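You operate a simulated robot arm through the tools that you are given. There is no shell and no other tool.

You are at the controls of a simulated robot arm. One attempt, no reset.

## Task
Put things in order on the work bench. At the end: the pink pad from the work bench stands where the black cup stood; the blue corner from the work bench stands where the grey duct ticket (marked "BENCH") stood; the black cup from the work bench is on the brown narrow carton; the grey duct ticket is in the yellow tray; whatever was shut is shut again. Leave all else as you found it, and nothing knocked over. Set down upright: black cup.

It is judged by the outcome, as a careful person would: the job done as asked, and still so three seconds after it is handed in. It fails if anything else is knocked over, pushed out of place, dropped, spilled or broken.

## Robot
A 7-joint arm with a two-finger parallel gripper, fixed in place. Base frame: the origin is at the foot of the arm, x ahead of it, y to its left, z up; the work surface is at about z = 0. Readings come in cm, degrees, newtons and seconds.
With the tool pointing down near the work surface it reaches from about 24 to 62 cm from the base axis. Its first joint turns from -66.0 to 66.0 degrees. Payload 2.6 kg.
Tool frame: the origin (TCP) lies between the finger pads and is the grasp point; the fingertips stand 3 cm ahead of it; z points along the fingers, y is the line along which they close. The gripper opens to 9.4 cm. The fingers are 2.8 cm wide and 1 cm thick; the gripper's body (5 by 9.6 cm) begins 5.5 cm behind the TCP.
Orientation is that of the tool frame in the base frame, as [roll, pitch, yaw] about the fixed x, y, z axes, in that order (R = Rz(yaw) Ry(pitch) Rx(roll)). With the fingers straight down and closing along the base's y, the tool's x points along the base's -x, its y along +y and its z along -z.

## Interface
- The arm moves only by the tool step_arm. Its argument "steps" is a list of rows, each an object of numbers (a shift or turn left out is 0, a gripper value left out holds the last): "x", "y", "z": the shift along the tool's x, y, z in cm; "ax", "ay", "az": the turn, a rotation vector about the tool's x, y, z in degrees. In form: [{"x": .., "y": .., "z": .., "ax": .., "ay": .., "az": ..}, ...]. A call has 1 to 20 rows; each row shifts and turns the commanded pose from where the row before left it, along the tool's axes as they then stand. "grip" is the opening, from 0 (shut) to 1 (fully open), set as the call begins (left out, the last holds). A row lasts 0.2 s, in which the tool goes at most 5 cm and 8.6 degrees; a call with a longer step from one row to the next is refused whole, and so is a gripper value outside its range. Where a pose cannot be reached the arm comes as near as it can. A force on the tool above 40 N (or 10 N above the force at the start of the call, whichever is more), or a blocked arm, ends the call early, and 0.2 s more pass. The fingers move at their own pace (about 7.2 cm/s each) and stop on an object; they squeeze with about 36 N. The grip force told is the motor's: it shows also when the fingers shut on nothing. Time passes only in rows, and 0.2 s behind the last, so rows that do not move let the fingers close. It gives the time, the measured TCP pose, the force on the tool (base axes), the opening and the grip force at its end, in the units of the frame above (readings bear some noise), with the torque about the TCP (base axes, N m) and any sound that the robot's microphone picked up.
- Cameras (640 x 400 px; columns grow to the right, rows downward): "scene" is fixed at [3.4, 42.24, 55.03]; the picture's right is [-0.73, -0.69, 0.00], its down [-0.40, 0.43, -0.81] and it looks along [0.56, -0.59, -0.59] (base axes); focal length 280 px, centre (320, 200). "wrist" rides on the gripper at [7.6, 1.4, -10.2] in the tool frame; the picture's right is [-0.18, 0.98, 0.00], its down [-0.75, -0.14, -0.64] and it looks along [-0.63, -0.12, 0.77] (tool axes); focal length 243 px, centre (320, 200). There is no depth. A picture from a camera that has moved, and an enlarged one, comes with that camera's place and axes in the base frame and with its lens. The place of the scene camera against the robot may be out by one fixed shift of up to 2.5 cm in any direction.
- camera(camera): a new picture of that camera. No time passes.
- zoom(camera, box): a new picture of the part [left, top, right, bottom] of that camera's present view, enlarged. No time passes.
- hand_in(): hands the job in; it is judged then, once.

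Places have to be worked out from the pictures, the camera data and where the tool is seen. Open the gripper and draw the arm clear of the work before you hand the job in, unless the task says otherwise.

The tools are called after ">>>" as name(argument=value, ...) on one line, values as JSON. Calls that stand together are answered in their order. step_arm: Moves the arm, as the interface text tells. Its arguments: {"type":"object","properties":{"steps":{"type":"array","items":{"type":"object","properties":{"x":{"type":"number"},"y":{"type":"number"},"z":{"type":"number"},"ax":{"type":"number"},"ay":{"type":"number"},"az":{"type":"number"}}}},"grip":{"type":"number"}},"required":["steps"]} The other tools are called the same way: camera (camera) takes a picture; zoom (camera, box) takes an enlarged picture of a part of a camera's view; hand_in () hands the job in.

At the start:

```text
clock: 0.0
ee_pos: [40.48, 15.78, 34.22]
tcp_rot: [180.0, 0.1, -179.9]
force: [-0.4, -0.2, 1.3]
wrist_torque: [0.0, -0.02, 0.0]
gripper_width: 9.42
grasp_force: 0.0
```

scene: 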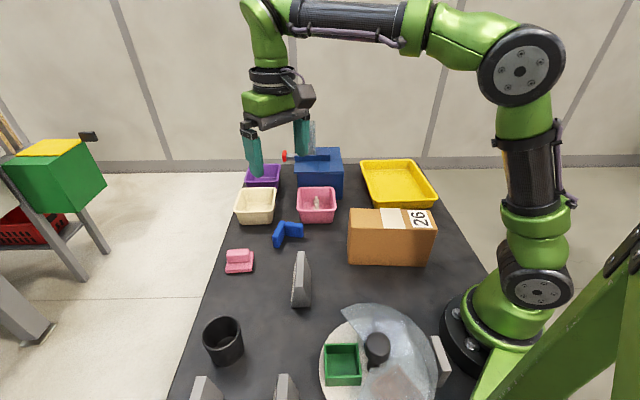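
wrist: 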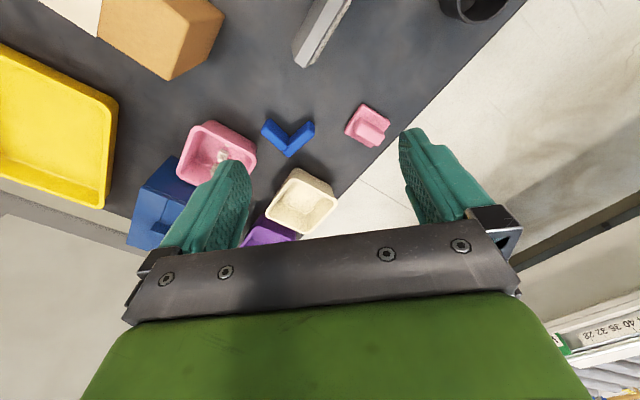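

I'll start by looking closely at the scene to identify each object before moving anything.

>>> zoom(camera="scene", box=[160, 280, 480, 400])

>>> zoom(camera="scene", box=[220, 140, 460, 310])

>>> zoom(camera="scene", box=[240, 140, 350, 220])

```text
2.00 times, centred on (320, 340) of scene
camera zoom: at [3.4, 42.24, 55.03], right [-0.73, -0.69, 0.0], down [-0.4, 0.43, -0.81], along [0.56, -0.59, -0.59], focal length 561 px, centre (320, -80)
```

zoom: 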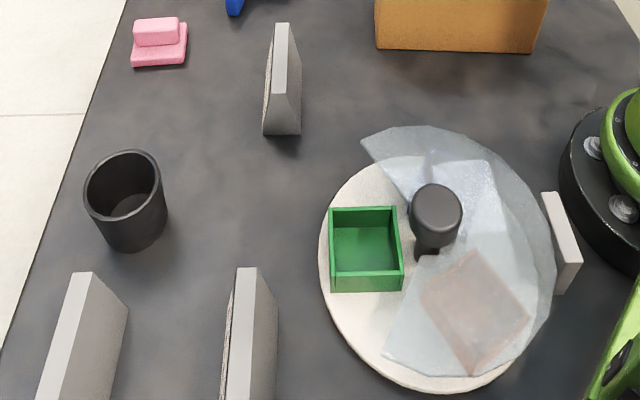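

```text
2.35 times, centred on (340, 225) of scene
camera zoom: at [3.4, 42.24, 55.03], right [-0.73, -0.69, 0.0], down [-0.4, 0.43, -0.81], along [0.56, -0.59, -0.59], focal length 660 px, centre (273, 141)
```

zoom: 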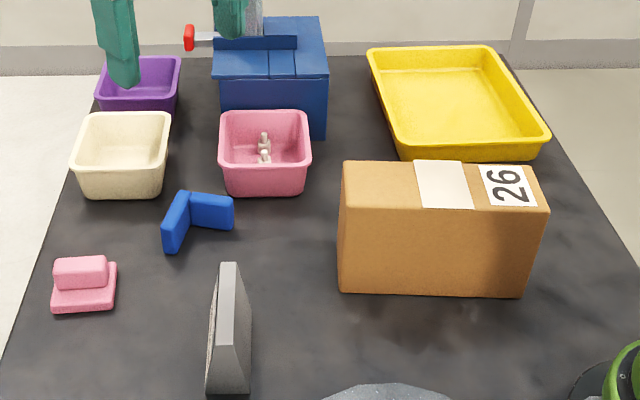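

```text
5.00 times, centred on (295, 180) of scene
camera zoom: at [3.4, 42.24, 55.03], right [-0.73, -0.69, 0.0], down [-0.4, 0.43, -0.81], along [0.56, -0.59, -0.59], focal length 1402 px, centre (445, 300)
```

zoom: 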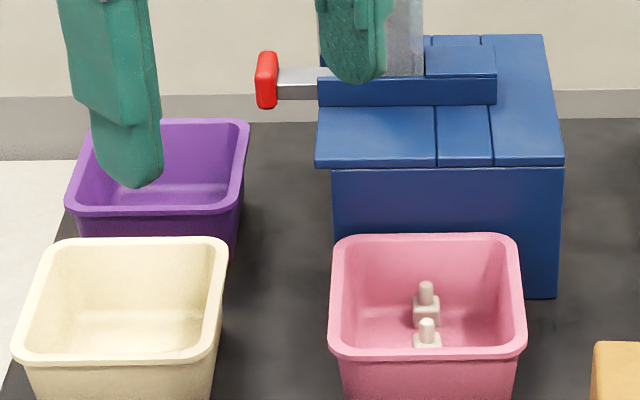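

The bench has several grey standing plates, and I need to find which one is marked "BENCH". I'll zoom on each of them in the scene view.

>>> zoom(camera="scene", box=[270, 240, 334, 320])

>>> zoom(camera="scene", box=[176, 360, 304, 400])

>>> zoom(camera="scene", box=[310, 300, 470, 400])

>>> zoom(camera="wrist", box=[260, 0, 400, 90])

```text
5.00 times, centred on (302, 280) of scene
camera zoom: at [3.4, 42.24, 55.03], right [-0.73, -0.69, 0.0], down [-0.4, 0.43, -0.81], along [0.56, -0.59, -0.59], focal length 1402 px, centre (410, -200)
```

zoom: 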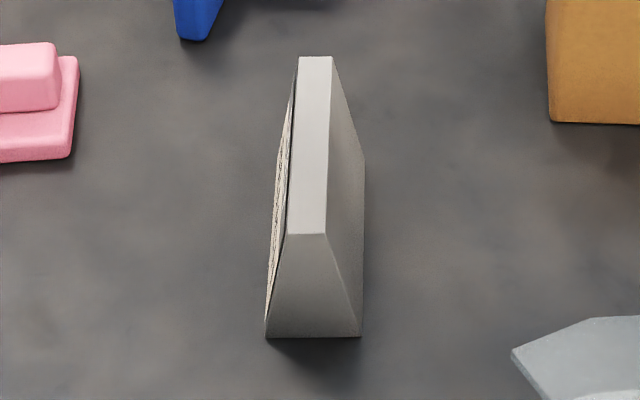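

```text
5.00 times, centred on (240, 380) of scene
camera zoom: at [3.4, 42.24, 55.03], right [-0.73, -0.69, 0.0], down [-0.4, 0.43, -0.81], along [0.56, -0.59, -0.59], focal length 1402 px, centre (720, -700)
```

zoom: 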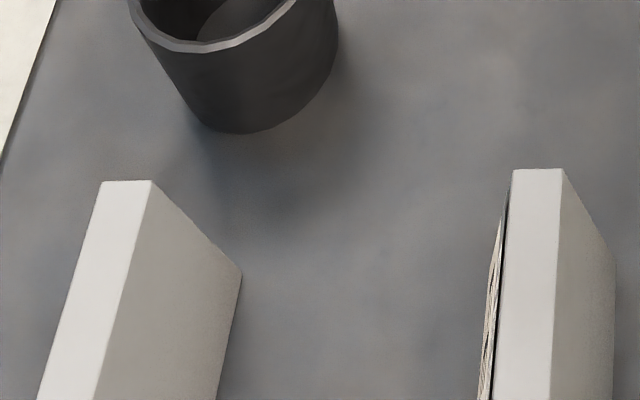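

```text
4.00 times, centred on (390, 350) of scene
camera zoom: at [3.4, 42.24, 55.03], right [-0.73, -0.69, 0.0], down [-0.4, 0.43, -0.81], along [0.56, -0.59, -0.59], focal length 1121 px, centre (40, -400)
```

zoom: 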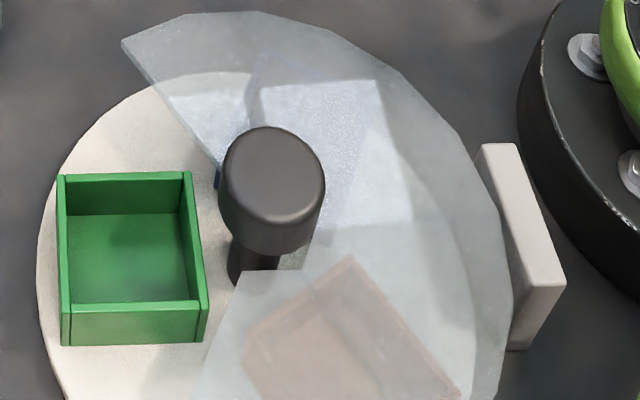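

```text
4.44 times, centred on (330, 45) of wrist
camera zoom: at [32.77, 17.07, 44.37], right [0.18, 0.98, 0.0], down [0.75, -0.14, 0.64], along [0.63, -0.12, -0.77], focal length 1078 px, centre (276, 889)
```

zoom: 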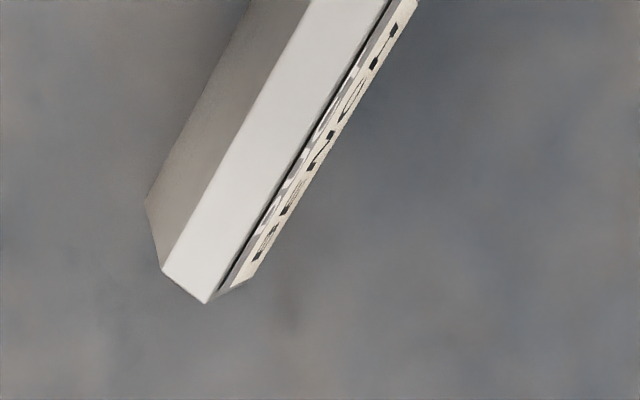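

Ticket 1 (near (35,16)) carries a label that looks like "BENCH", but I want to read all three labels clearly. I'll move the tool high up and turn it so the wrist camera looks toward −y.

>>> step_arm(steps=[{"x": 1.1, "y": 3, "z": 0.5}, {"x": 1.1, "y": 3, "z": 0.5}, {"x": 1.1, "y": 3, "z": 0.5}, {"x": 1.1, "y": 3, "z": 0.5}, {"az": 8.2}, {"az": 8.2}, {"az": 8.2}, {"az": 8.2}, {"az": 8.2}, {"az": 8.2}, {"az": 8.2}, {"az": 8.2}, {"az": 8.2}, {"az": 8.2}, {"az": 8.0}], grip=1)

>>> camera(camera="wrist")

```text
clock: 3.2
ee_pos: [35.9, 27.65, 32.04]
tcp_rot: [-179.9, 0.1, 89.8]
force: [-0.3, -0.1, 0.6]
wrist_torque: [-0.01, 0.0, -0.02]
gripper_width: 9.4
grasp_force: 0.1
```

```text
taken
camera wrist: at [37.47, 35.25, 42.34], right [0.98, -0.19, 0.0], down [-0.14, -0.75, 0.64], along [-0.12, -0.63, -0.77], focal length 243 px, centre (320, 200)
```

wrist: 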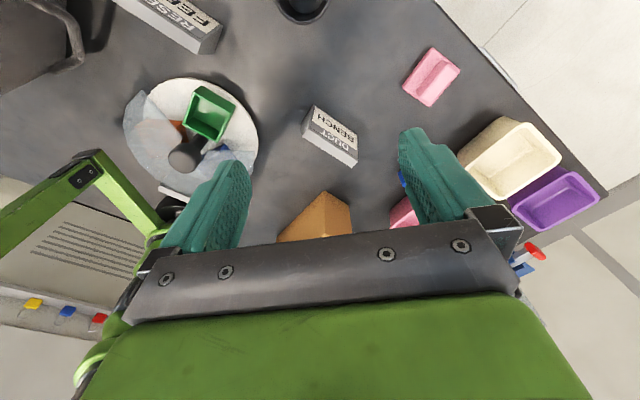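

>>> zoom(camera="wrist", box=[280, 90, 380, 180])

>>> zoom(camera="wrist", box=[100, 0, 240, 80])

>>> zoom(camera="wrist", box=[100, 60, 280, 200])

```text
4.44 times, centred on (330, 135) of wrist
camera zoom: at [37.47, 35.25, 42.34], right [0.98, -0.19, 0.0], down [-0.14, -0.75, 0.64], along [-0.12, -0.63, -0.77], focal length 1078 px, centre (276, 489)
```

zoom: 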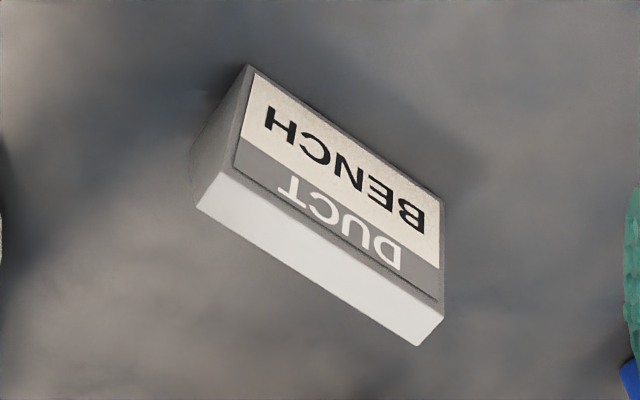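

```text
4.57 times, centred on (170, 40) of wrist
camera zoom: at [37.47, 35.25, 42.34], right [0.98, -0.19, 0.0], down [-0.14, -0.75, 0.64], along [-0.12, -0.63, -0.77], focal length 1109 px, centre (1006, 931)
```

zoom: 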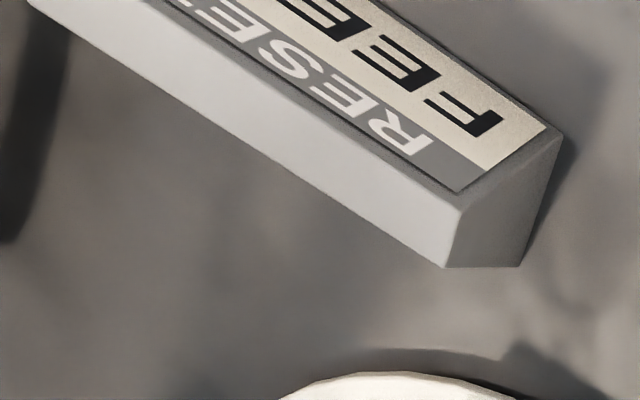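

```text
2.86 times, centred on (190, 130) of wrist
camera zoom: at [37.47, 35.25, 42.34], right [0.98, -0.19, 0.0], down [-0.14, -0.75, 0.64], along [-0.12, -0.63, -0.77], focal length 693 px, centre (691, 400)
```

zoom: 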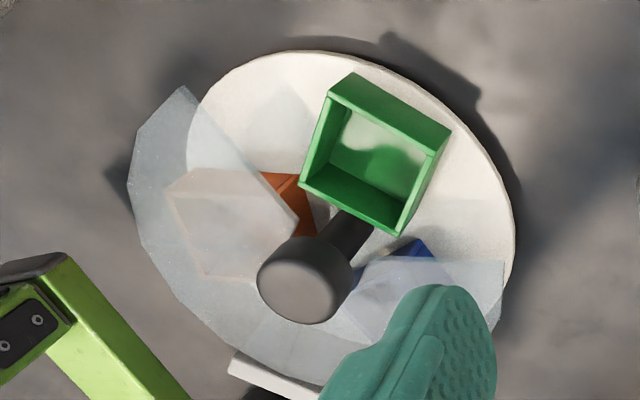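

The plate near (35.7,16.5) reads "DUCT / BENCH" (the other one is "RESE… FEE…"), so it's the one to move; its long axis runs at about −45°. I'll hover above it with the fingers closing across its thickness (yaw 135) and check alignment.

>>> step_arm(steps=[{"x": -2.8, "y": -0.05, "z": 2.5, "az": -7.5}, {"x": 0, "y": 0, "z": 0, "az": -7.5}, {"az": -7.5}, {"az": -7.5}, {"az": -7.5}, {"az": -7.5}], grip=1)

>>> camera(camera="wrist")

```text
clock: 4.6
ee_pos: [35.93, 24.93, 29.63]
tcp_rot: [180.0, 0.0, 135.2]
force: [-0.1, -0.3, 0.7]
wrist_torque: [-0.03, 0.02, 0.01]
gripper_width: 9.4
grasp_force: 0.1
```

```text
taken
camera wrist: at [31.48, 31.27, 39.89], right [0.82, 0.57, 0.0], down [0.43, -0.63, 0.64], along [0.36, -0.53, -0.77], focal length 243 px, centre (320, 200)
```

wrist: 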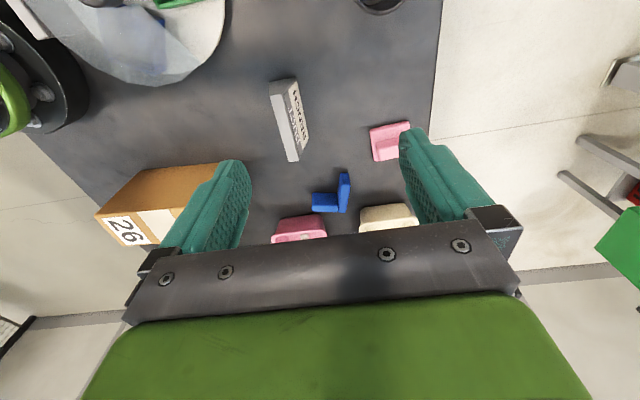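

From here I can see the ticket, blue corner, pad and carton. I'll zoom in to measure them.

>>> zoom(camera="wrist", box=[240, 65, 340, 175])

>>> zoom(camera="wrist", box=[290, 110, 430, 240])

>>> zoom(camera="wrist", box=[80, 150, 260, 260])

```text
3.64 times, centred on (290, 120) of wrist
camera zoom: at [31.48, 31.27, 39.89], right [0.82, 0.57, 0.0], down [0.43, -0.63, 0.64], along [0.36, -0.53, -0.77], focal length 882 px, centre (429, 491)
```

zoom: 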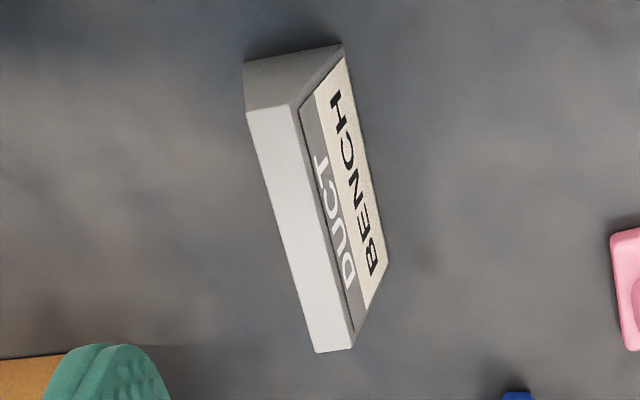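

```text
3.08 times, centred on (360, 175) of wrist
camera zoom: at [31.48, 31.27, 39.89], right [0.82, 0.57, 0.0], down [0.43, -0.63, 0.64], along [0.36, -0.53, -0.77], focal length 746 px, centre (197, 277)
```

zoom: 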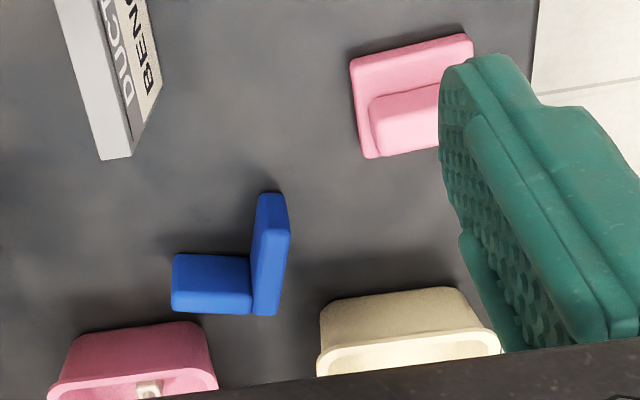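

```text
3.56 times, centred on (170, 205) of wrist
camera zoom: at [31.48, 31.27, 39.89], right [0.82, 0.57, 0.0], down [0.43, -0.63, 0.64], along [0.36, -0.53, -0.77], focal length 863 px, centre (853, 182)
```

zoom: 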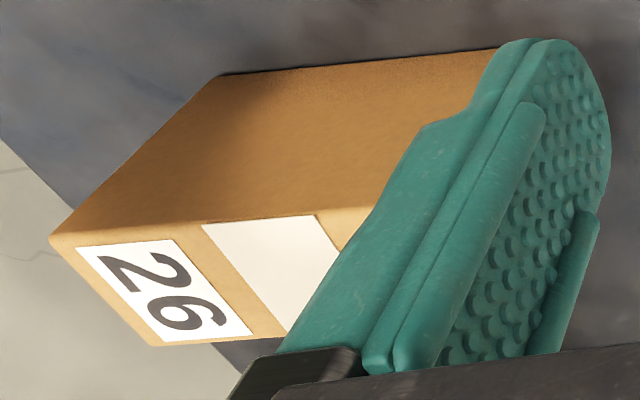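

Measurements from both wrist views agree: ticket base centre ≈ (35.75,16.45), 10 × 4.3 cm base, 7 cm tall, axis −45°. I'll move over it, come down partway and check.

>>> step_arm(steps=[{"x": -2.93, "y": -3.07, "z": 0}, {"x": -2.92, "y": -3.07, "z": 0}, {"z": 4}, {"z": 4}, {"z": 4}, {"z": 3}, {}], grip=1)

>>> camera(camera="wrist")

>>> camera(camera="scene")

```text
clock: 6.2
ee_pos: [35.64, 16.42, 14.58]
tcp_rot: [-180.0, 0.0, 134.9]
force: [0.4, 0.2, -0.1]
wrist_torque: [-0.03, -0.01, 0.01]
gripper_width: 9.4
grasp_force: 0.0
```

```text
taken
camera wrist: at [31.26, 22.78, 24.71], right [0.83, 0.56, 0.0], down [0.43, -0.63, 0.64], along [0.36, -0.53, -0.77], focal length 243 px, centre (320, 200)
```

wrist: 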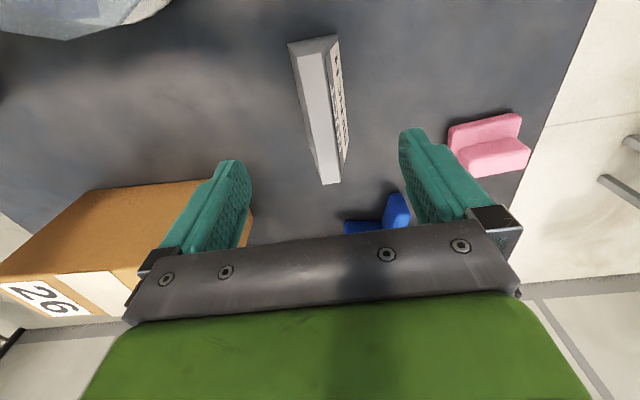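

```text
taken
```

scene: 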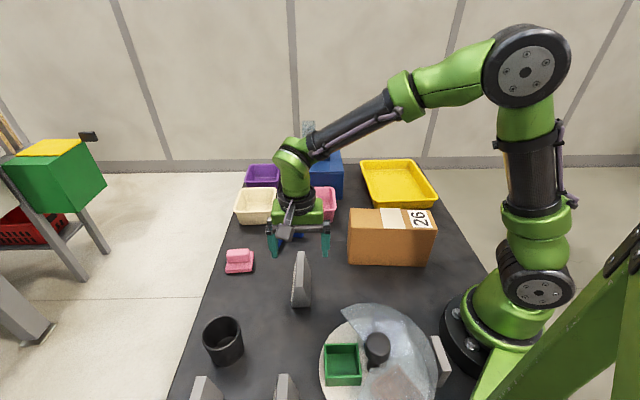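

The ticket lies centred between the fingers. I'll go down to TCP z≈4.5 and close.

>>> step_arm(steps=[{"z": 3.5}, {"z": 3.5}, {"z": 2}, {"z": 1.1}, {}], grip=1)

>>> step_arm(steps=[{}, {}, {}, {}, {}], grip=0)

>>> camera(camera="wrist")

```text
clock: 7.4
ee_pos: [35.67, 16.31, 4.31]
tcp_rot: [-180.0, 0.0, 135.0]
force: [0.5, -0.8, 0.7]
wrist_torque: [0.01, -0.04, 0.03]
gripper_width: 9.4
grasp_force: 0.2
```

```text
clock: 8.6
ee_pos: [35.78, 16.34, 4.45]
tcp_rot: [180.0, 0.0, 135.0]
force: [-0.1, -0.2, 0.2]
wrist_torque: [0.01, 0.0, 0.02]
gripper_width: 3.71
grasp_force: 35.8
```

```text
taken
camera wrist: at [31.37, 22.76, 14.66], right [0.83, 0.56, 0.0], down [0.43, -0.63, 0.64], along [0.36, -0.53, -0.77], focal length 243 px, centre (320, 200)
```

wrist: 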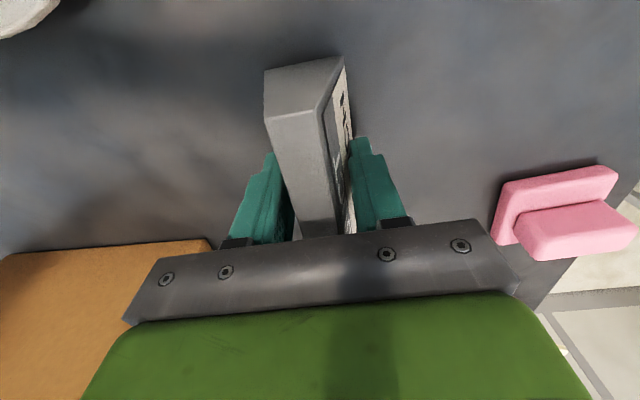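

Gripped at 3.7 cm width as expected. I'll lift it gently and check that it holds.

>>> step_arm(steps=[{"z": -1}, {"z": -2}, {"z": -3}, {"z": -4}, {"z": -4}, {}])

>>> camera(camera="wrist")

>>> camera(camera="scene")

```text
clock: 10.0
ee_pos: [35.92, 16.37, 18.52]
tcp_rot: [179.9, 0.0, 135.0]
force: [-1.2, 0.9, -0.2]
wrist_torque: [0.01, 0.01, 0.0]
gripper_width: 3.66
grasp_force: 35.5
```

```text
taken
camera wrist: at [31.48, 22.79, 28.88], right [0.83, 0.56, 0.0], down [0.43, -0.63, 0.64], along [0.36, -0.53, -0.77], focal length 243 px, centre (320, 200)
```

wrist: 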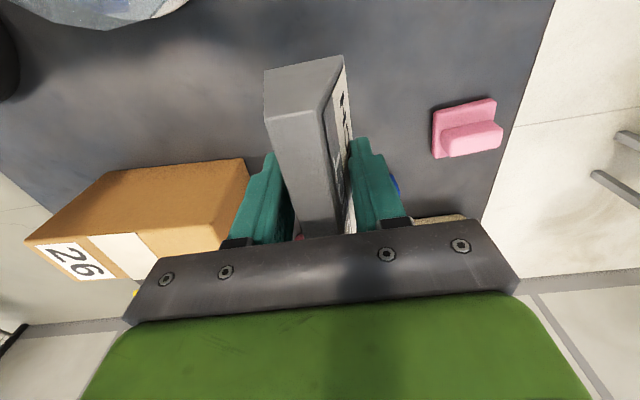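

```text
taken
```

scene: 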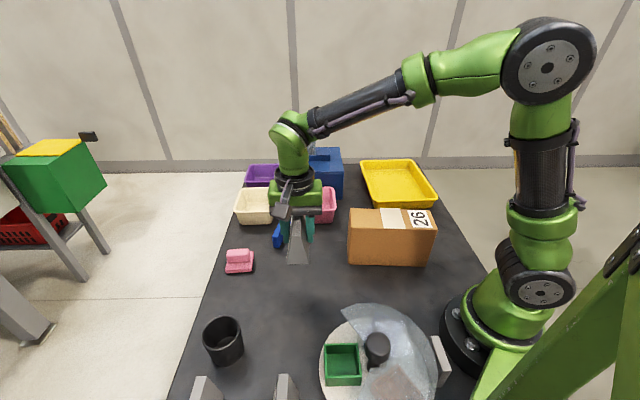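

The ticket is held firmly. I'll lift to a safe height, then carry it across to the yellow tray, whose centre I estimate at about (42,−35).

>>> step_arm(steps=[{"z": -3}, {"z": -3}, {"z": -2.5}, {"x": -1.35, "y": -1.15}, {"x": -2.7, "y": -2.29}, {"x": -2.7, "y": -2.29}, {"x": -2.7, "y": -2.29}, {"x": -2.7, "y": -2.29}, {"x": -2.7, "y": -2.29}, {"x": -2.7, "y": -2.29}, {"x": -2.7, "y": -2.29}, {"x": -2.7, "y": -2.29}, {"x": -2.7, "y": -2.29}, {"x": -2.7, "y": -2.29}, {"x": -2.7, "y": -2.29}, {"x": -1.35, "y": -1.14}, {}])

>>> camera(camera="wrist")

>>> camera(camera="scene")

```text
clock: 13.6
ee_pos: [39.24, -25.92, 26.99]
tcp_rot: [180.0, 0.0, 135.0]
force: [0.4, 0.1, 0.3]
wrist_torque: [0.01, 0.01, 0.03]
gripper_width: 3.63
grasp_force: 36.5
```

```text
taken
camera wrist: at [34.85, -19.61, 37.27], right [0.83, 0.56, 0.0], down [0.43, -0.63, 0.64], along [0.36, -0.53, -0.77], focal length 243 px, centre (320, 200)
```

wrist: 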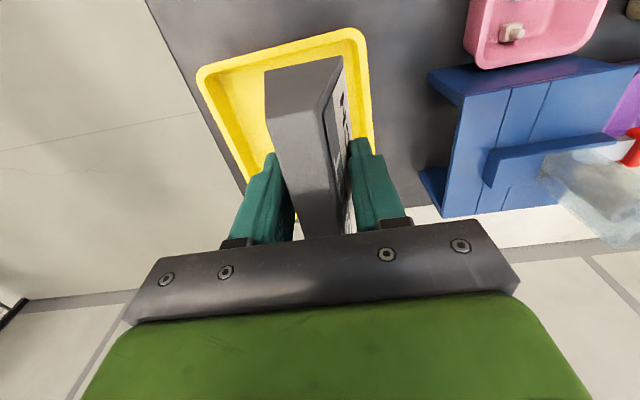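

```text
taken
```

scene: 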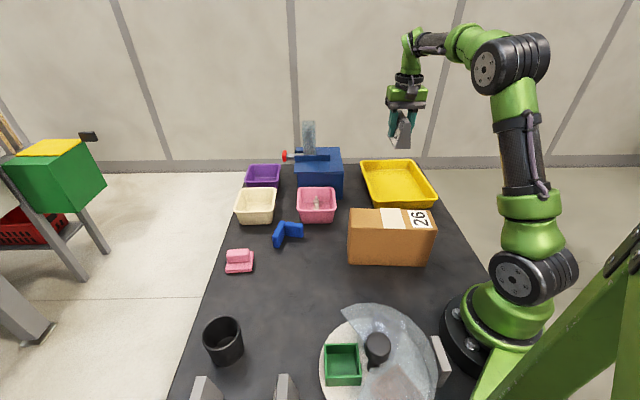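

The tray rim corners in the wrist view give a tray centre of about (42.5,−36). I'll move over to (41,−34.5) and start lowering, looking before the final drop.

>>> step_arm(steps=[{"x": -2.44, "y": -1.61}, {"x": -2.44, "y": -1.61}, {"x": -2.43, "y": -1.6}, {"z": 3}, {"z": 4}, {"z": 4}, {"z": 2}, {}])

>>> camera(camera="wrist")

>>> zoom(camera="scene", box=[330, 60, 480, 220])

```text
clock: 15.4
ee_pos: [41.1, -34.73, 13.9]
tcp_rot: [180.0, 0.0, 134.9]
force: [0.0, 0.3, 0.0]
wrist_torque: [-0.02, 0.02, -0.01]
gripper_width: 3.64
grasp_force: 36.5
```

```text
taken
camera wrist: at [36.63, -28.33, 24.13], right [0.83, 0.56, 0.0], down [0.43, -0.63, 0.64], along [0.36, -0.53, -0.77], focal length 243 px, centre (320, 200)
```

wrist: 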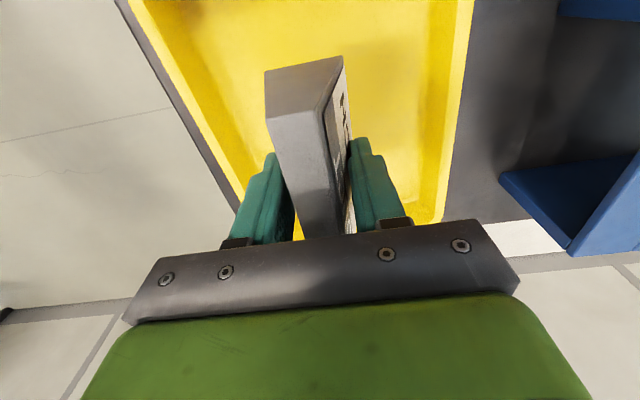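

```text
2.50 times, centred on (405, 140) of scene
camera zoom: at [3.4, 42.24, 55.03], right [-0.73, -0.69, 0.0], down [-0.4, 0.43, -0.81], along [0.56, -0.59, -0.59], focal length 701 px, centre (108, 350)
```

zoom: 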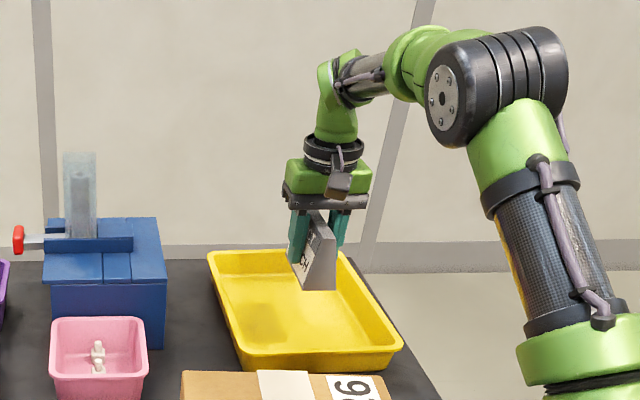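

The ticket is over the middle of the tray with the walls clear on both sides. I'll lower it near the floor and then feel for contact in small steps.

>>> step_arm(steps=[{"z": 3}, {"z": 3}, {"z": 1.8}, {}])

>>> step_arm(steps=[{"z": 0.3}, {"z": 0.3}, {"z": 0.2}, {}])

```text
clock: 16.4
ee_pos: [40.97, -34.77, 6.1]
tcp_rot: [180.0, 0.0, 135.0]
force: [-0.4, 0.3, -0.2]
wrist_torque: [0.01, -0.01, 0.0]
gripper_width: 3.62
grasp_force: 36.2
```

```text
clock: 17.4
ee_pos: [40.94, -34.56, 5.53]
tcp_rot: [-179.9, 0.0, 135.1]
force: [-0.2, -0.2, 0.5]
wrist_torque: [0.02, 0.0, -0.03]
gripper_width: 3.64
grasp_force: 36.1
```

No contact yet, with the force reading still near zero. I'll continue in small steps.

>>> step_arm(steps=[{"z": 0.2}, {"z": 0.2}, {}])

>>> zoom(camera="scene", box=[350, 110, 450, 215])

```text
clock: 18.2
ee_pos: [40.87, -34.58, 5.08]
tcp_rot: [180.0, -0.1, 135.0]
force: [-0.7, 0.8, 4.9]
wrist_torque: [0.04, 0.03, 0.0]
gripper_width: 3.58
grasp_force: 35.9
```

```text
3.81 times, centred on (400, 162) of scene
camera zoom: at [3.4, 42.24, 55.02], right [-0.73, -0.69, 0.0], down [-0.4, 0.43, -0.81], along [0.56, -0.59, -0.59], focal length 1068 px, centre (15, 343)
```

zoom: 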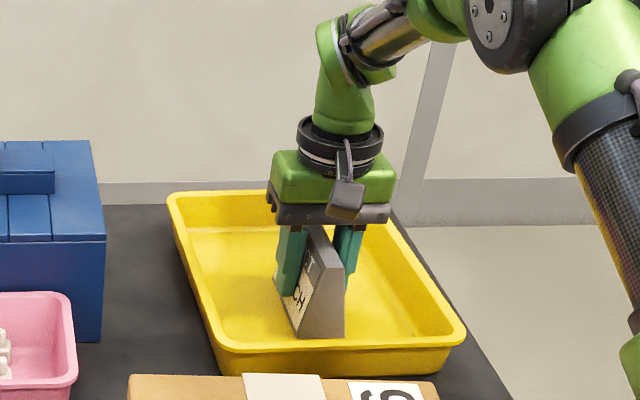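

The 4.9 N upward force shows the ticket is on the tray floor, standing upright. I'll open the gripper, then rise.

>>> step_arm(steps=[{}, {}, {}, {}], grip=1)

>>> step_arm(steps=[{"z": -1}, {"z": -3}, {"z": -4}, {"z": -4}, {"z": -4}, {"z": -4}, {"z": -2}, {}])

>>> camera(camera="wrist")

>>> camera(camera="scene")

```text
clock: 19.2
ee_pos: [40.89, -34.47, 5.1]
tcp_rot: [-180.0, 0.0, 135.0]
force: [0.3, 0.5, -0.5]
wrist_torque: [0.03, 0.0, 0.02]
gripper_width: 9.39
grasp_force: 0.0
```

```text
clock: 21.0
ee_pos: [41.01, -34.43, 27.12]
tcp_rot: [180.0, 0.0, 135.0]
force: [0.4, -1.0, -0.4]
wrist_torque: [-0.01, 0.01, 0.0]
gripper_width: 9.39
grasp_force: 0.1
```

```text
taken
camera wrist: at [36.59, -28.07, 37.3], right [0.83, 0.56, 0.0], down [0.43, -0.63, 0.64], along [0.36, -0.53, -0.77], focal length 243 px, centre (320, 200)
```

wrist: 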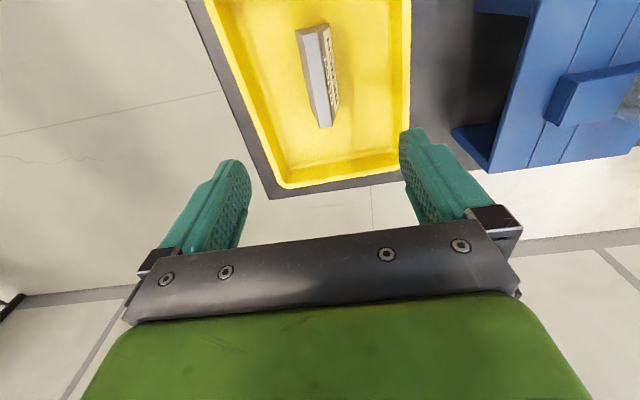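

```text
taken
```

scene: 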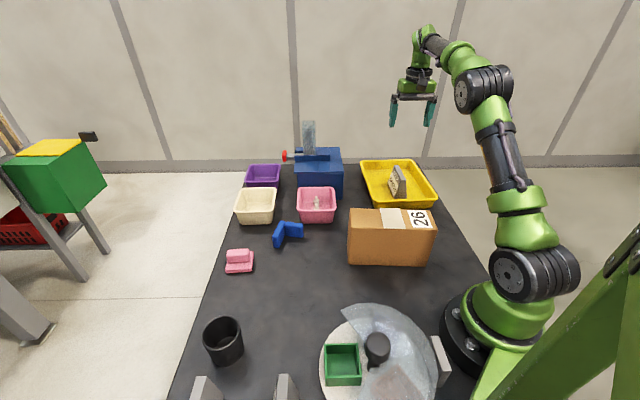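

The ticket stands in the tray. Next is the blue corner, near (50.5,7): I'll fly there at a safe height for a close look.

>>> step_arm(steps=[{"x": 1.0, "y": 1.5}, {"x": 1.88, "y": 3.0}, {"x": 1.88, "y": 3.0}, {"x": 1.88, "y": 3.0}, {"x": 1.88, "y": 3.0}, {"x": 1.88, "y": 3.0}, {"x": 1.88, "y": 3.0}, {"x": 1.88, "y": 3.0}, {"x": 1.88, "y": 3.0}, {"x": 1.88, "y": 3.0}, {"x": 1.88, "y": 3.0}, {"x": 1.88, "y": 3.0}, {"x": 0.9, "y": 1.5}, {"z": 3}, {"z": 3}, {}], grip=1)

>>> camera(camera="wrist")

```text
clock: 24.4
ee_pos: [50.6, 6.85, 21.04]
tcp_rot: [180.0, 0.0, 135.0]
force: [0.4, -0.6, 0.1]
wrist_torque: [0.0, 0.02, -0.01]
gripper_width: 9.37
grasp_force: 0.0
```

```text
taken
camera wrist: at [46.06, 13.32, 31.34], right [0.83, 0.56, 0.0], down [0.43, -0.63, 0.64], along [0.36, -0.53, -0.77], focal length 243 px, centre (320, 200)
```

wrist: 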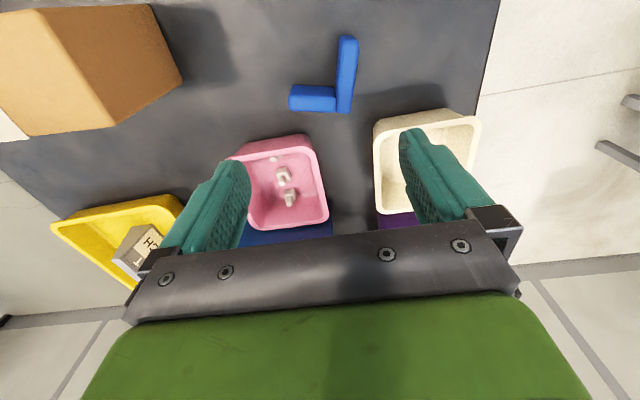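

>>> zoom(camera="wrist", box=[270, 20, 390, 125])

>>> zoom(camera="scene", box=[256, 205, 320, 260])

```text
3.81 times, centred on (330, 72) of wrist
camera zoom: at [46.06, 13.32, 31.34], right [0.83, 0.56, 0.0], down [0.43, -0.63, 0.64], along [0.36, -0.53, -0.77], focal length 924 px, centre (282, 686)
```

zoom: 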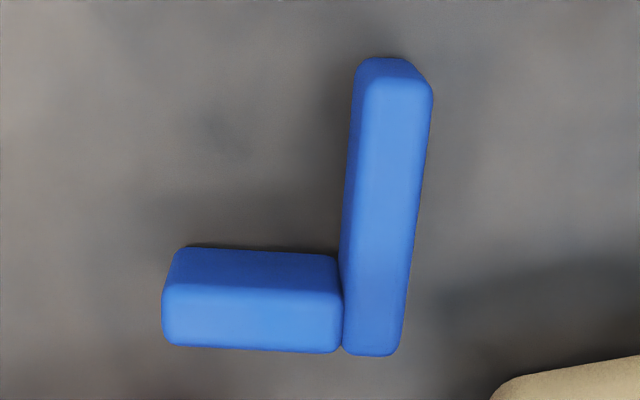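

```text
7.27 times, centred on (288, 232) of scene
camera zoom: at [3.4, 42.24, 55.03], right [-0.73, -0.69, 0.0], down [-0.4, 0.43, -0.81], along [0.56, -0.59, -0.59], focal length 2039 px, centre (553, -36)
```

zoom: 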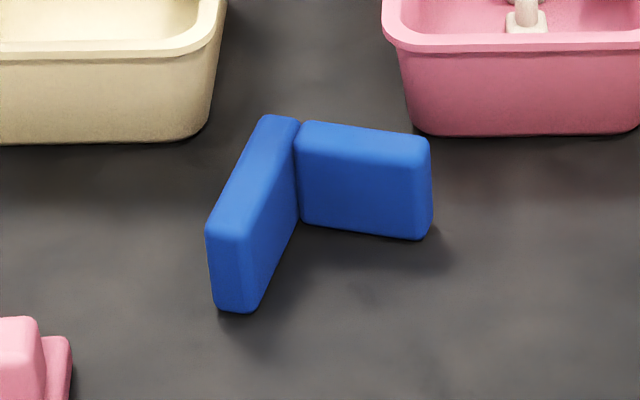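

The blue corner is an L of two vertical plates (about 6.8 cm arms, 1.6 cm thick, ~3.5 cm high), with its outer corner at ≈(54.7,7.0) and the long visible arm running at ≈122°. I'll align across that arm (yaw 122.3), come down partway and check.

>>> step_arm(steps=[{"x": 1.14, "y": 3.08}, {"az": 6.35}, {"az": 6.35}, {"z": 3}, {"z": 3}, {"z": 3}, {}], grip=0.7)

>>> camera(camera="wrist")

>>> zoom(camera="scene", box=[220, 160, 340, 270])

```text
clock: 26.0
ee_pos: [51.85, 9.88, 11.9]
tcp_rot: [180.0, 0.0, 122.2]
force: [0.1, 0.2, 0.0]
wrist_torque: [0.01, 0.03, 0.0]
gripper_width: 6.61
grasp_force: 0.0
```

```text
taken
camera wrist: at [49.02, 17.05, 22.19], right [0.93, 0.37, 0.0], down [0.28, -0.71, 0.64], along [0.24, -0.6, -0.77], focal length 243 px, centre (320, 200)
```

wrist: 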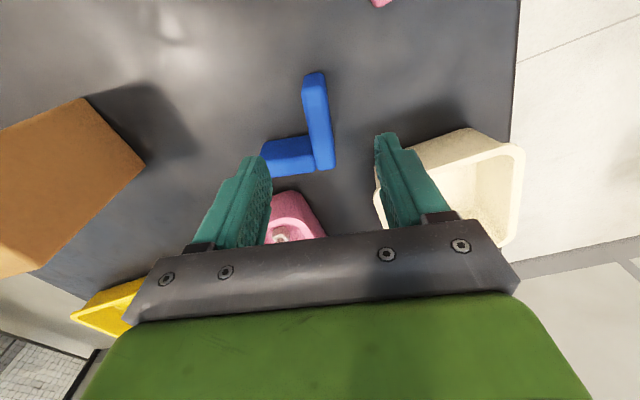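

```text
3.64 times, centred on (280, 215) of scene
camera zoom: at [3.4, 42.24, 55.03], right [-0.73, -0.69, 0.0], down [-0.4, 0.43, -0.81], along [0.56, -0.59, -0.59], focal length 1019 px, centre (466, 146)
```

zoom: 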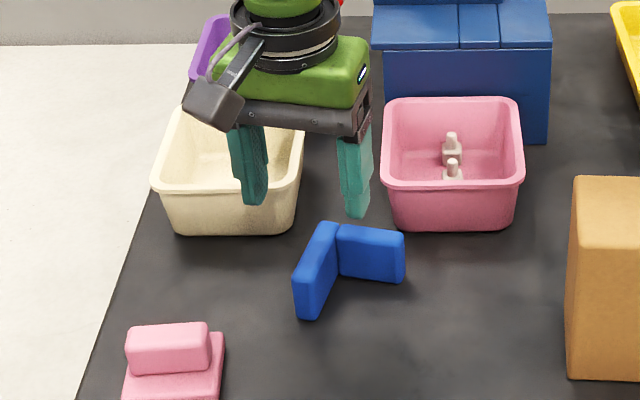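

I want to verify the clearance between the inner finger and the short arm before descending, so I'll zoom in.

>>> zoom(camera="wrist", box=[240, 60, 400, 190])

```text
3.08 times, centred on (320, 125) of wrist
camera zoom: at [49.02, 17.05, 22.19], right [0.93, 0.37, 0.0], down [0.28, -0.71, 0.64], along [0.24, -0.6, -0.77], focal length 746 px, centre (320, 431)
```

zoom: 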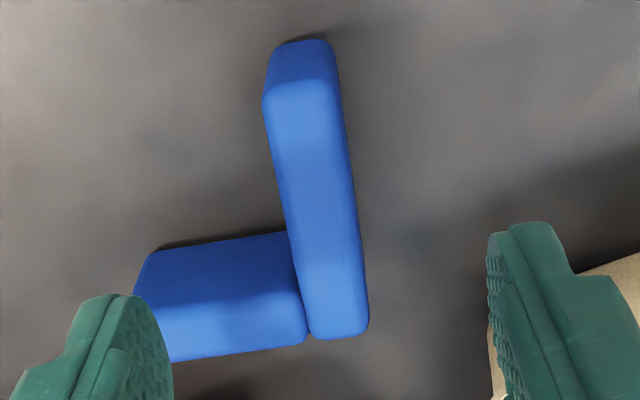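

Clearance to the short arm is about 1 cm, and the arm is centred with ~2° of yaw error. I'll correct that, go down and grip.

>>> step_arm(steps=[{"y": -0.05, "az": 1.9}, {"z": 3}, {"z": 3}, {"z": 1.5}, {"z": 0.6}, {}], grip=0.7)

>>> step_arm(steps=[{}, {}, {}, {}, {}], grip=0)

>>> camera(camera="wrist")

```text
clock: 27.4
ee_pos: [51.79, 9.9, 3.91]
tcp_rot: [-180.0, 0.0, 120.4]
force: [-0.1, 0.8, -0.3]
wrist_torque: [-0.02, -0.02, 0.0]
gripper_width: 6.6
grasp_force: 0.1
```

```text
clock: 28.6
ee_pos: [51.65, 9.74, 3.99]
tcp_rot: [179.9, 0.0, 120.5]
force: [0.3, 1.4, 0.8]
wrist_torque: [-0.02, -0.03, 0.02]
gripper_width: 2.1
grasp_force: 35.8
```

```text
taken
camera wrist: at [49.11, 17.09, 14.18], right [0.94, 0.34, 0.0], down [0.26, -0.72, 0.64], along [0.22, -0.6, -0.77], focal length 243 px, centre (320, 200)
```

wrist: 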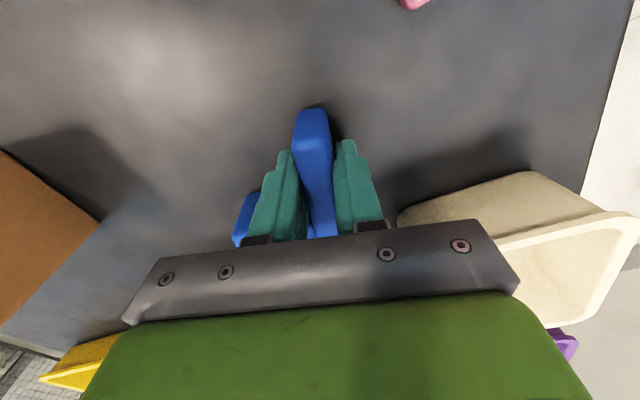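

The corner is gripped. I'll lift it and check that it's stable.

>>> step_arm(steps=[{"z": -1}, {"z": -2}, {"z": -3}, {"z": -3}, {}])

>>> camera(camera="wrist")

>>> zoom(camera="scene", box=[220, 160, 340, 270])

```text
clock: 29.8
ee_pos: [51.83, 9.85, 12.93]
tcp_rot: [180.0, 0.0, 120.5]
force: [-0.4, -0.4, -0.6]
wrist_torque: [0.0, -0.04, -0.01]
gripper_width: 2.09
grasp_force: 36.0
```

```text
taken
camera wrist: at [49.11, 17.2, 23.18], right [0.94, 0.34, 0.0], down [0.26, -0.72, 0.64], along [0.22, -0.6, -0.77], focal length 243 px, centre (320, 200)
```

wrist: 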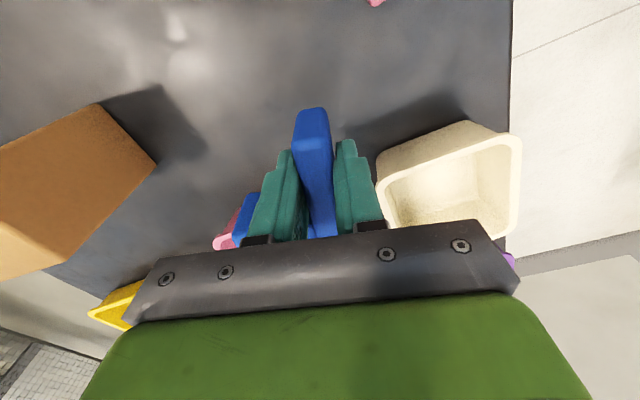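

```text
3.64 times, centred on (280, 215) of scene
camera zoom: at [3.4, 42.24, 55.03], right [-0.73, -0.69, 0.0], down [-0.4, 0.43, -0.81], along [0.56, -0.59, -0.59], focal length 1019 px, centre (466, 146)
```

zoom: 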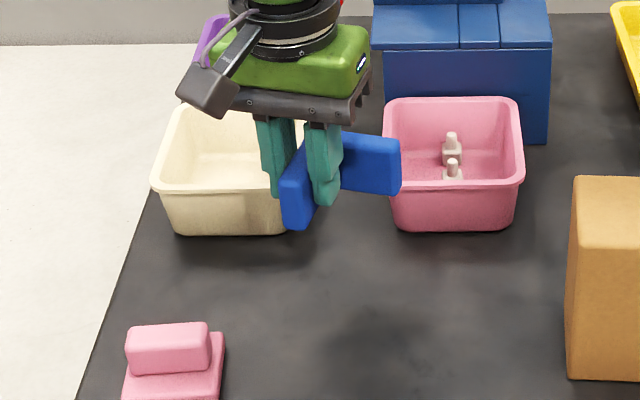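

The corner is lifted cleanly. I'll carry it to the ticket's former spot, aiming its centre at (35.75,16.4), which puts the TCP at ≈(36.8,18.5), and lower it.

>>> step_arm(steps=[{"x": 2.51, "y": -1.43}, {"x": 2.51, "y": -1.43}, {"x": 2.51, "y": -1.43}, {"x": 2.51, "y": -1.43}, {"x": 2.51, "y": -1.43}, {"x": 2.5, "y": -1.44}, {}, {"z": 3}, {"z": 3}, {"z": 2}, {}])

>>> camera(camera="wrist")

>>> camera(camera="scene")

```text
clock: 32.2
ee_pos: [36.71, 18.41, 4.77]
tcp_rot: [-179.9, -0.1, 120.3]
force: [-0.4, -0.1, -0.8]
wrist_torque: [-0.04, -0.02, -0.01]
gripper_width: 2.1
grasp_force: 35.8
```

```text
taken
camera wrist: at [34.13, 25.68, 15.1], right [0.94, 0.34, 0.0], down [0.26, -0.72, 0.64], along [0.22, -0.6, -0.77], focal length 243 px, centre (320, 200)
```

wrist: 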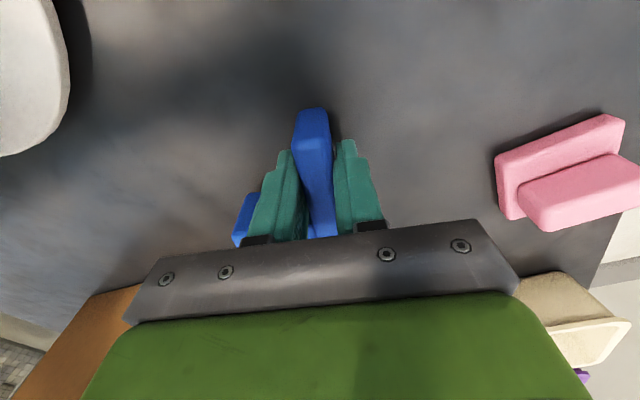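

```text
taken
```

scene: 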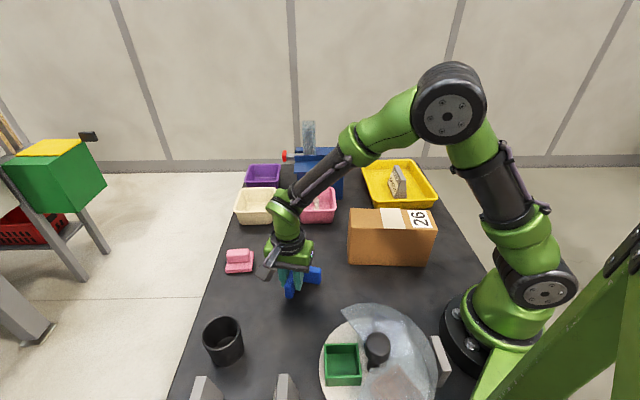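

The corner hovers less than 1 cm above the table at the right place. I'll lower it in small steps until contact.

>>> step_arm(steps=[{"z": 0.3}, {"z": 0.2}, {"z": 0.2}, {}])

```text
clock: 33.2
ee_pos: [36.86, 18.53, 4.19]
tcp_rot: [180.0, 0.0, 120.3]
force: [0.4, 0.5, 0.1]
wrist_torque: [-0.01, -0.02, -0.02]
gripper_width: 2.08
grasp_force: 36.2
```

>>> step_arm(steps=[{"z": 0.15}, {"z": 0.15}, {}])

```text
clock: 34.0
ee_pos: [36.8, 18.57, 3.86]
tcp_rot: [-180.0, 0.1, 120.4]
force: [0.5, 0.2, -1.1]
wrist_torque: [0.02, 0.03, 0.0]
gripper_width: 2.12
grasp_force: 35.7
```

No contact force yet, though the height nearly equals the pick-up height. One more small step.

>>> step_arm(steps=[{"z": 0.15}, {}, {}])

```text
clock: 34.8
ee_pos: [36.85, 18.62, 3.96]
tcp_rot: [179.8, 0.1, 120.4]
force: [-3.9, -0.6, 19.2]
wrist_torque: [-0.13, 0.0, -0.03]
gripper_width: 2.1
grasp_force: 36.0
```

There's firm contact at 19 N, so I'll ease off slightly, open the gripper and rise.

>>> step_arm(steps=[{"z": -0.1}, {}])

>>> step_arm(steps=[{}, {}, {}], grip=0.6)

>>> step_arm(steps=[{"z": -1}, {"z": -3}, {"z": -4}, {"z": -4}, {"z": -4}, {}])

>>> camera(camera="wrist")

>>> camera(camera="scene")

```text
clock: 35.4
ee_pos: [36.78, 18.53, 3.88]
tcp_rot: [-180.0, -0.1, 120.5]
force: [3.1, 2.9, 4.8]
wrist_torque: [0.09, -0.13, -0.03]
gripper_width: 2.1
grasp_force: 36.6
```

```text
clock: 36.2
ee_pos: [36.77, 18.44, 3.88]
tcp_rot: [-180.0, 0.0, 120.4]
force: [0.7, 0.2, -0.7]
wrist_torque: [0.01, -0.01, 0.01]
gripper_width: 5.66
grasp_force: 0.0
```

```text
clock: 37.6
ee_pos: [36.91, 18.48, 19.92]
tcp_rot: [179.9, -0.1, 120.3]
force: [0.8, 0.4, 0.1]
wrist_torque: [-0.01, 0.0, -0.02]
gripper_width: 5.64
grasp_force: 0.1
```

```text
taken
camera wrist: at [34.23, 25.76, 30.21], right [0.94, 0.34, 0.0], down [0.26, -0.72, 0.64], along [0.22, -0.6, -0.77], focal length 243 px, centre (320, 200)
```

wrist: 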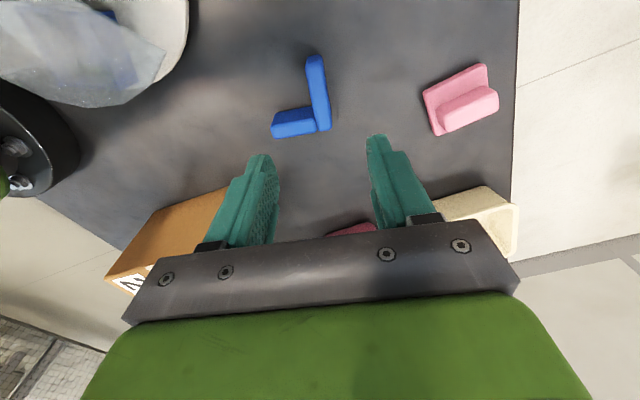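

```text
taken
```

scene: 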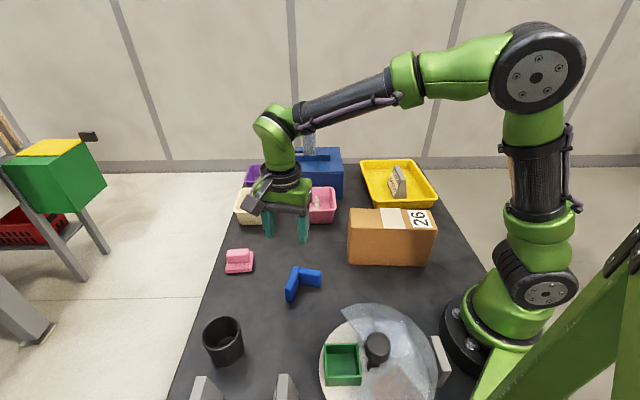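

The blue corner now stands where the ticket was. Next is the black cup near (35.4,37): I'll raise the arm and move above it for a look.

>>> step_arm(steps=[{"z": -3}, {"z": -3}, {"x": 3.34, "y": 1.61}, {"x": 3.34, "y": 1.61}, {"x": 3.34, "y": 1.61}, {"x": 3.34, "y": 1.61}, {"x": 3.34, "y": 1.61}, {}], grip=1)

>>> camera(camera="wrist")

```text
clock: 39.4
ee_pos: [35.46, 37.01, 25.86]
tcp_rot: [-180.0, 0.1, 120.3]
force: [0.2, 0.6, 0.4]
wrist_torque: [0.01, 0.02, 0.01]
gripper_width: 9.4
grasp_force: 0.1
```

```text
taken
camera wrist: at [32.84, 44.17, 36.15], right [0.94, 0.34, 0.0], down [0.26, -0.72, 0.64], along [0.22, -0.6, -0.77], focal length 243 px, centre (320, 200)
```

wrist: 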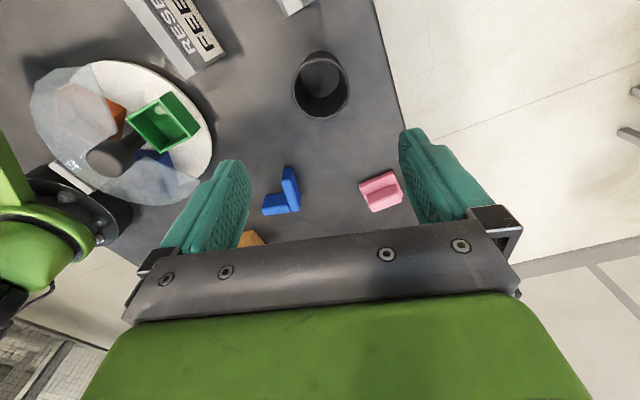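

>>> zoom(camera="wrist", box=[260, 0, 400, 130])

>>> zoom(camera="wrist", box=[240, 130, 420, 250])

```text
3.08 times, centred on (330, 65) of wrist
camera zoom: at [32.84, 44.17, 36.15], right [0.94, 0.34, 0.0], down [0.26, -0.72, 0.64], along [0.22, -0.6, -0.77], focal length 746 px, centre (289, 615)
```

zoom: 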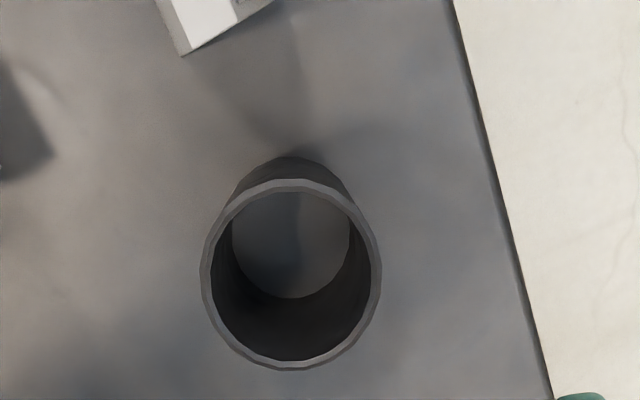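

```text
3.33 times, centred on (330, 190) of wrist
camera zoom: at [32.84, 44.17, 36.15], right [0.94, 0.34, 0.0], down [0.26, -0.72, 0.64], along [0.22, -0.6, -0.77], focal length 809 px, centre (287, 233)
```

zoom: 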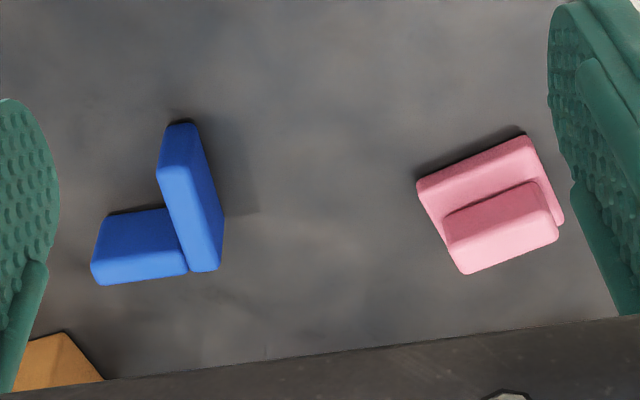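

I'll zoom on the cup in the scene view to determine its height and taper.

>>> zoom(camera="scene", box=[190, 305, 260, 375])

>>> zoom(camera="scene", box=[335, 195, 450, 275])

```text
5.71 times, centred on (225, 340) of scene
camera zoom: at [3.4, 42.24, 55.03], right [-0.73, -0.69, 0.0], down [-0.4, 0.43, -0.81], along [0.56, -0.59, -0.59], focal length 1602 px, centre (863, -600)
```

zoom: 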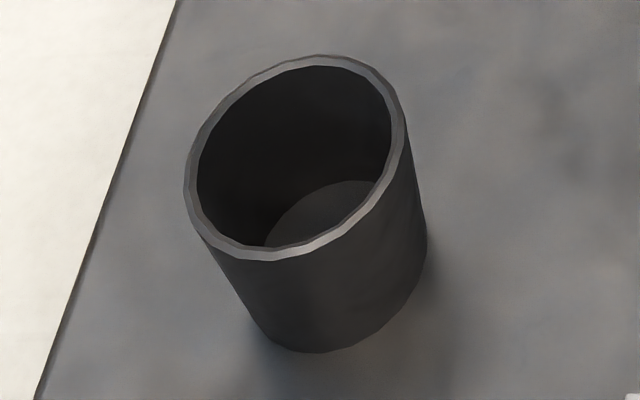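

```text
5.00 times, centred on (392, 235) of scene
camera zoom: at [3.4, 42.24, 55.03], right [-0.73, -0.69, 0.0], down [-0.4, 0.43, -0.81], along [0.56, -0.59, -0.59], focal length 1402 px, centre (-42, 25)
```

zoom: 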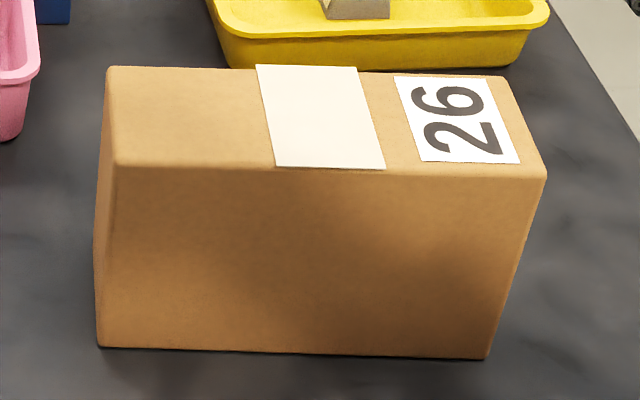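

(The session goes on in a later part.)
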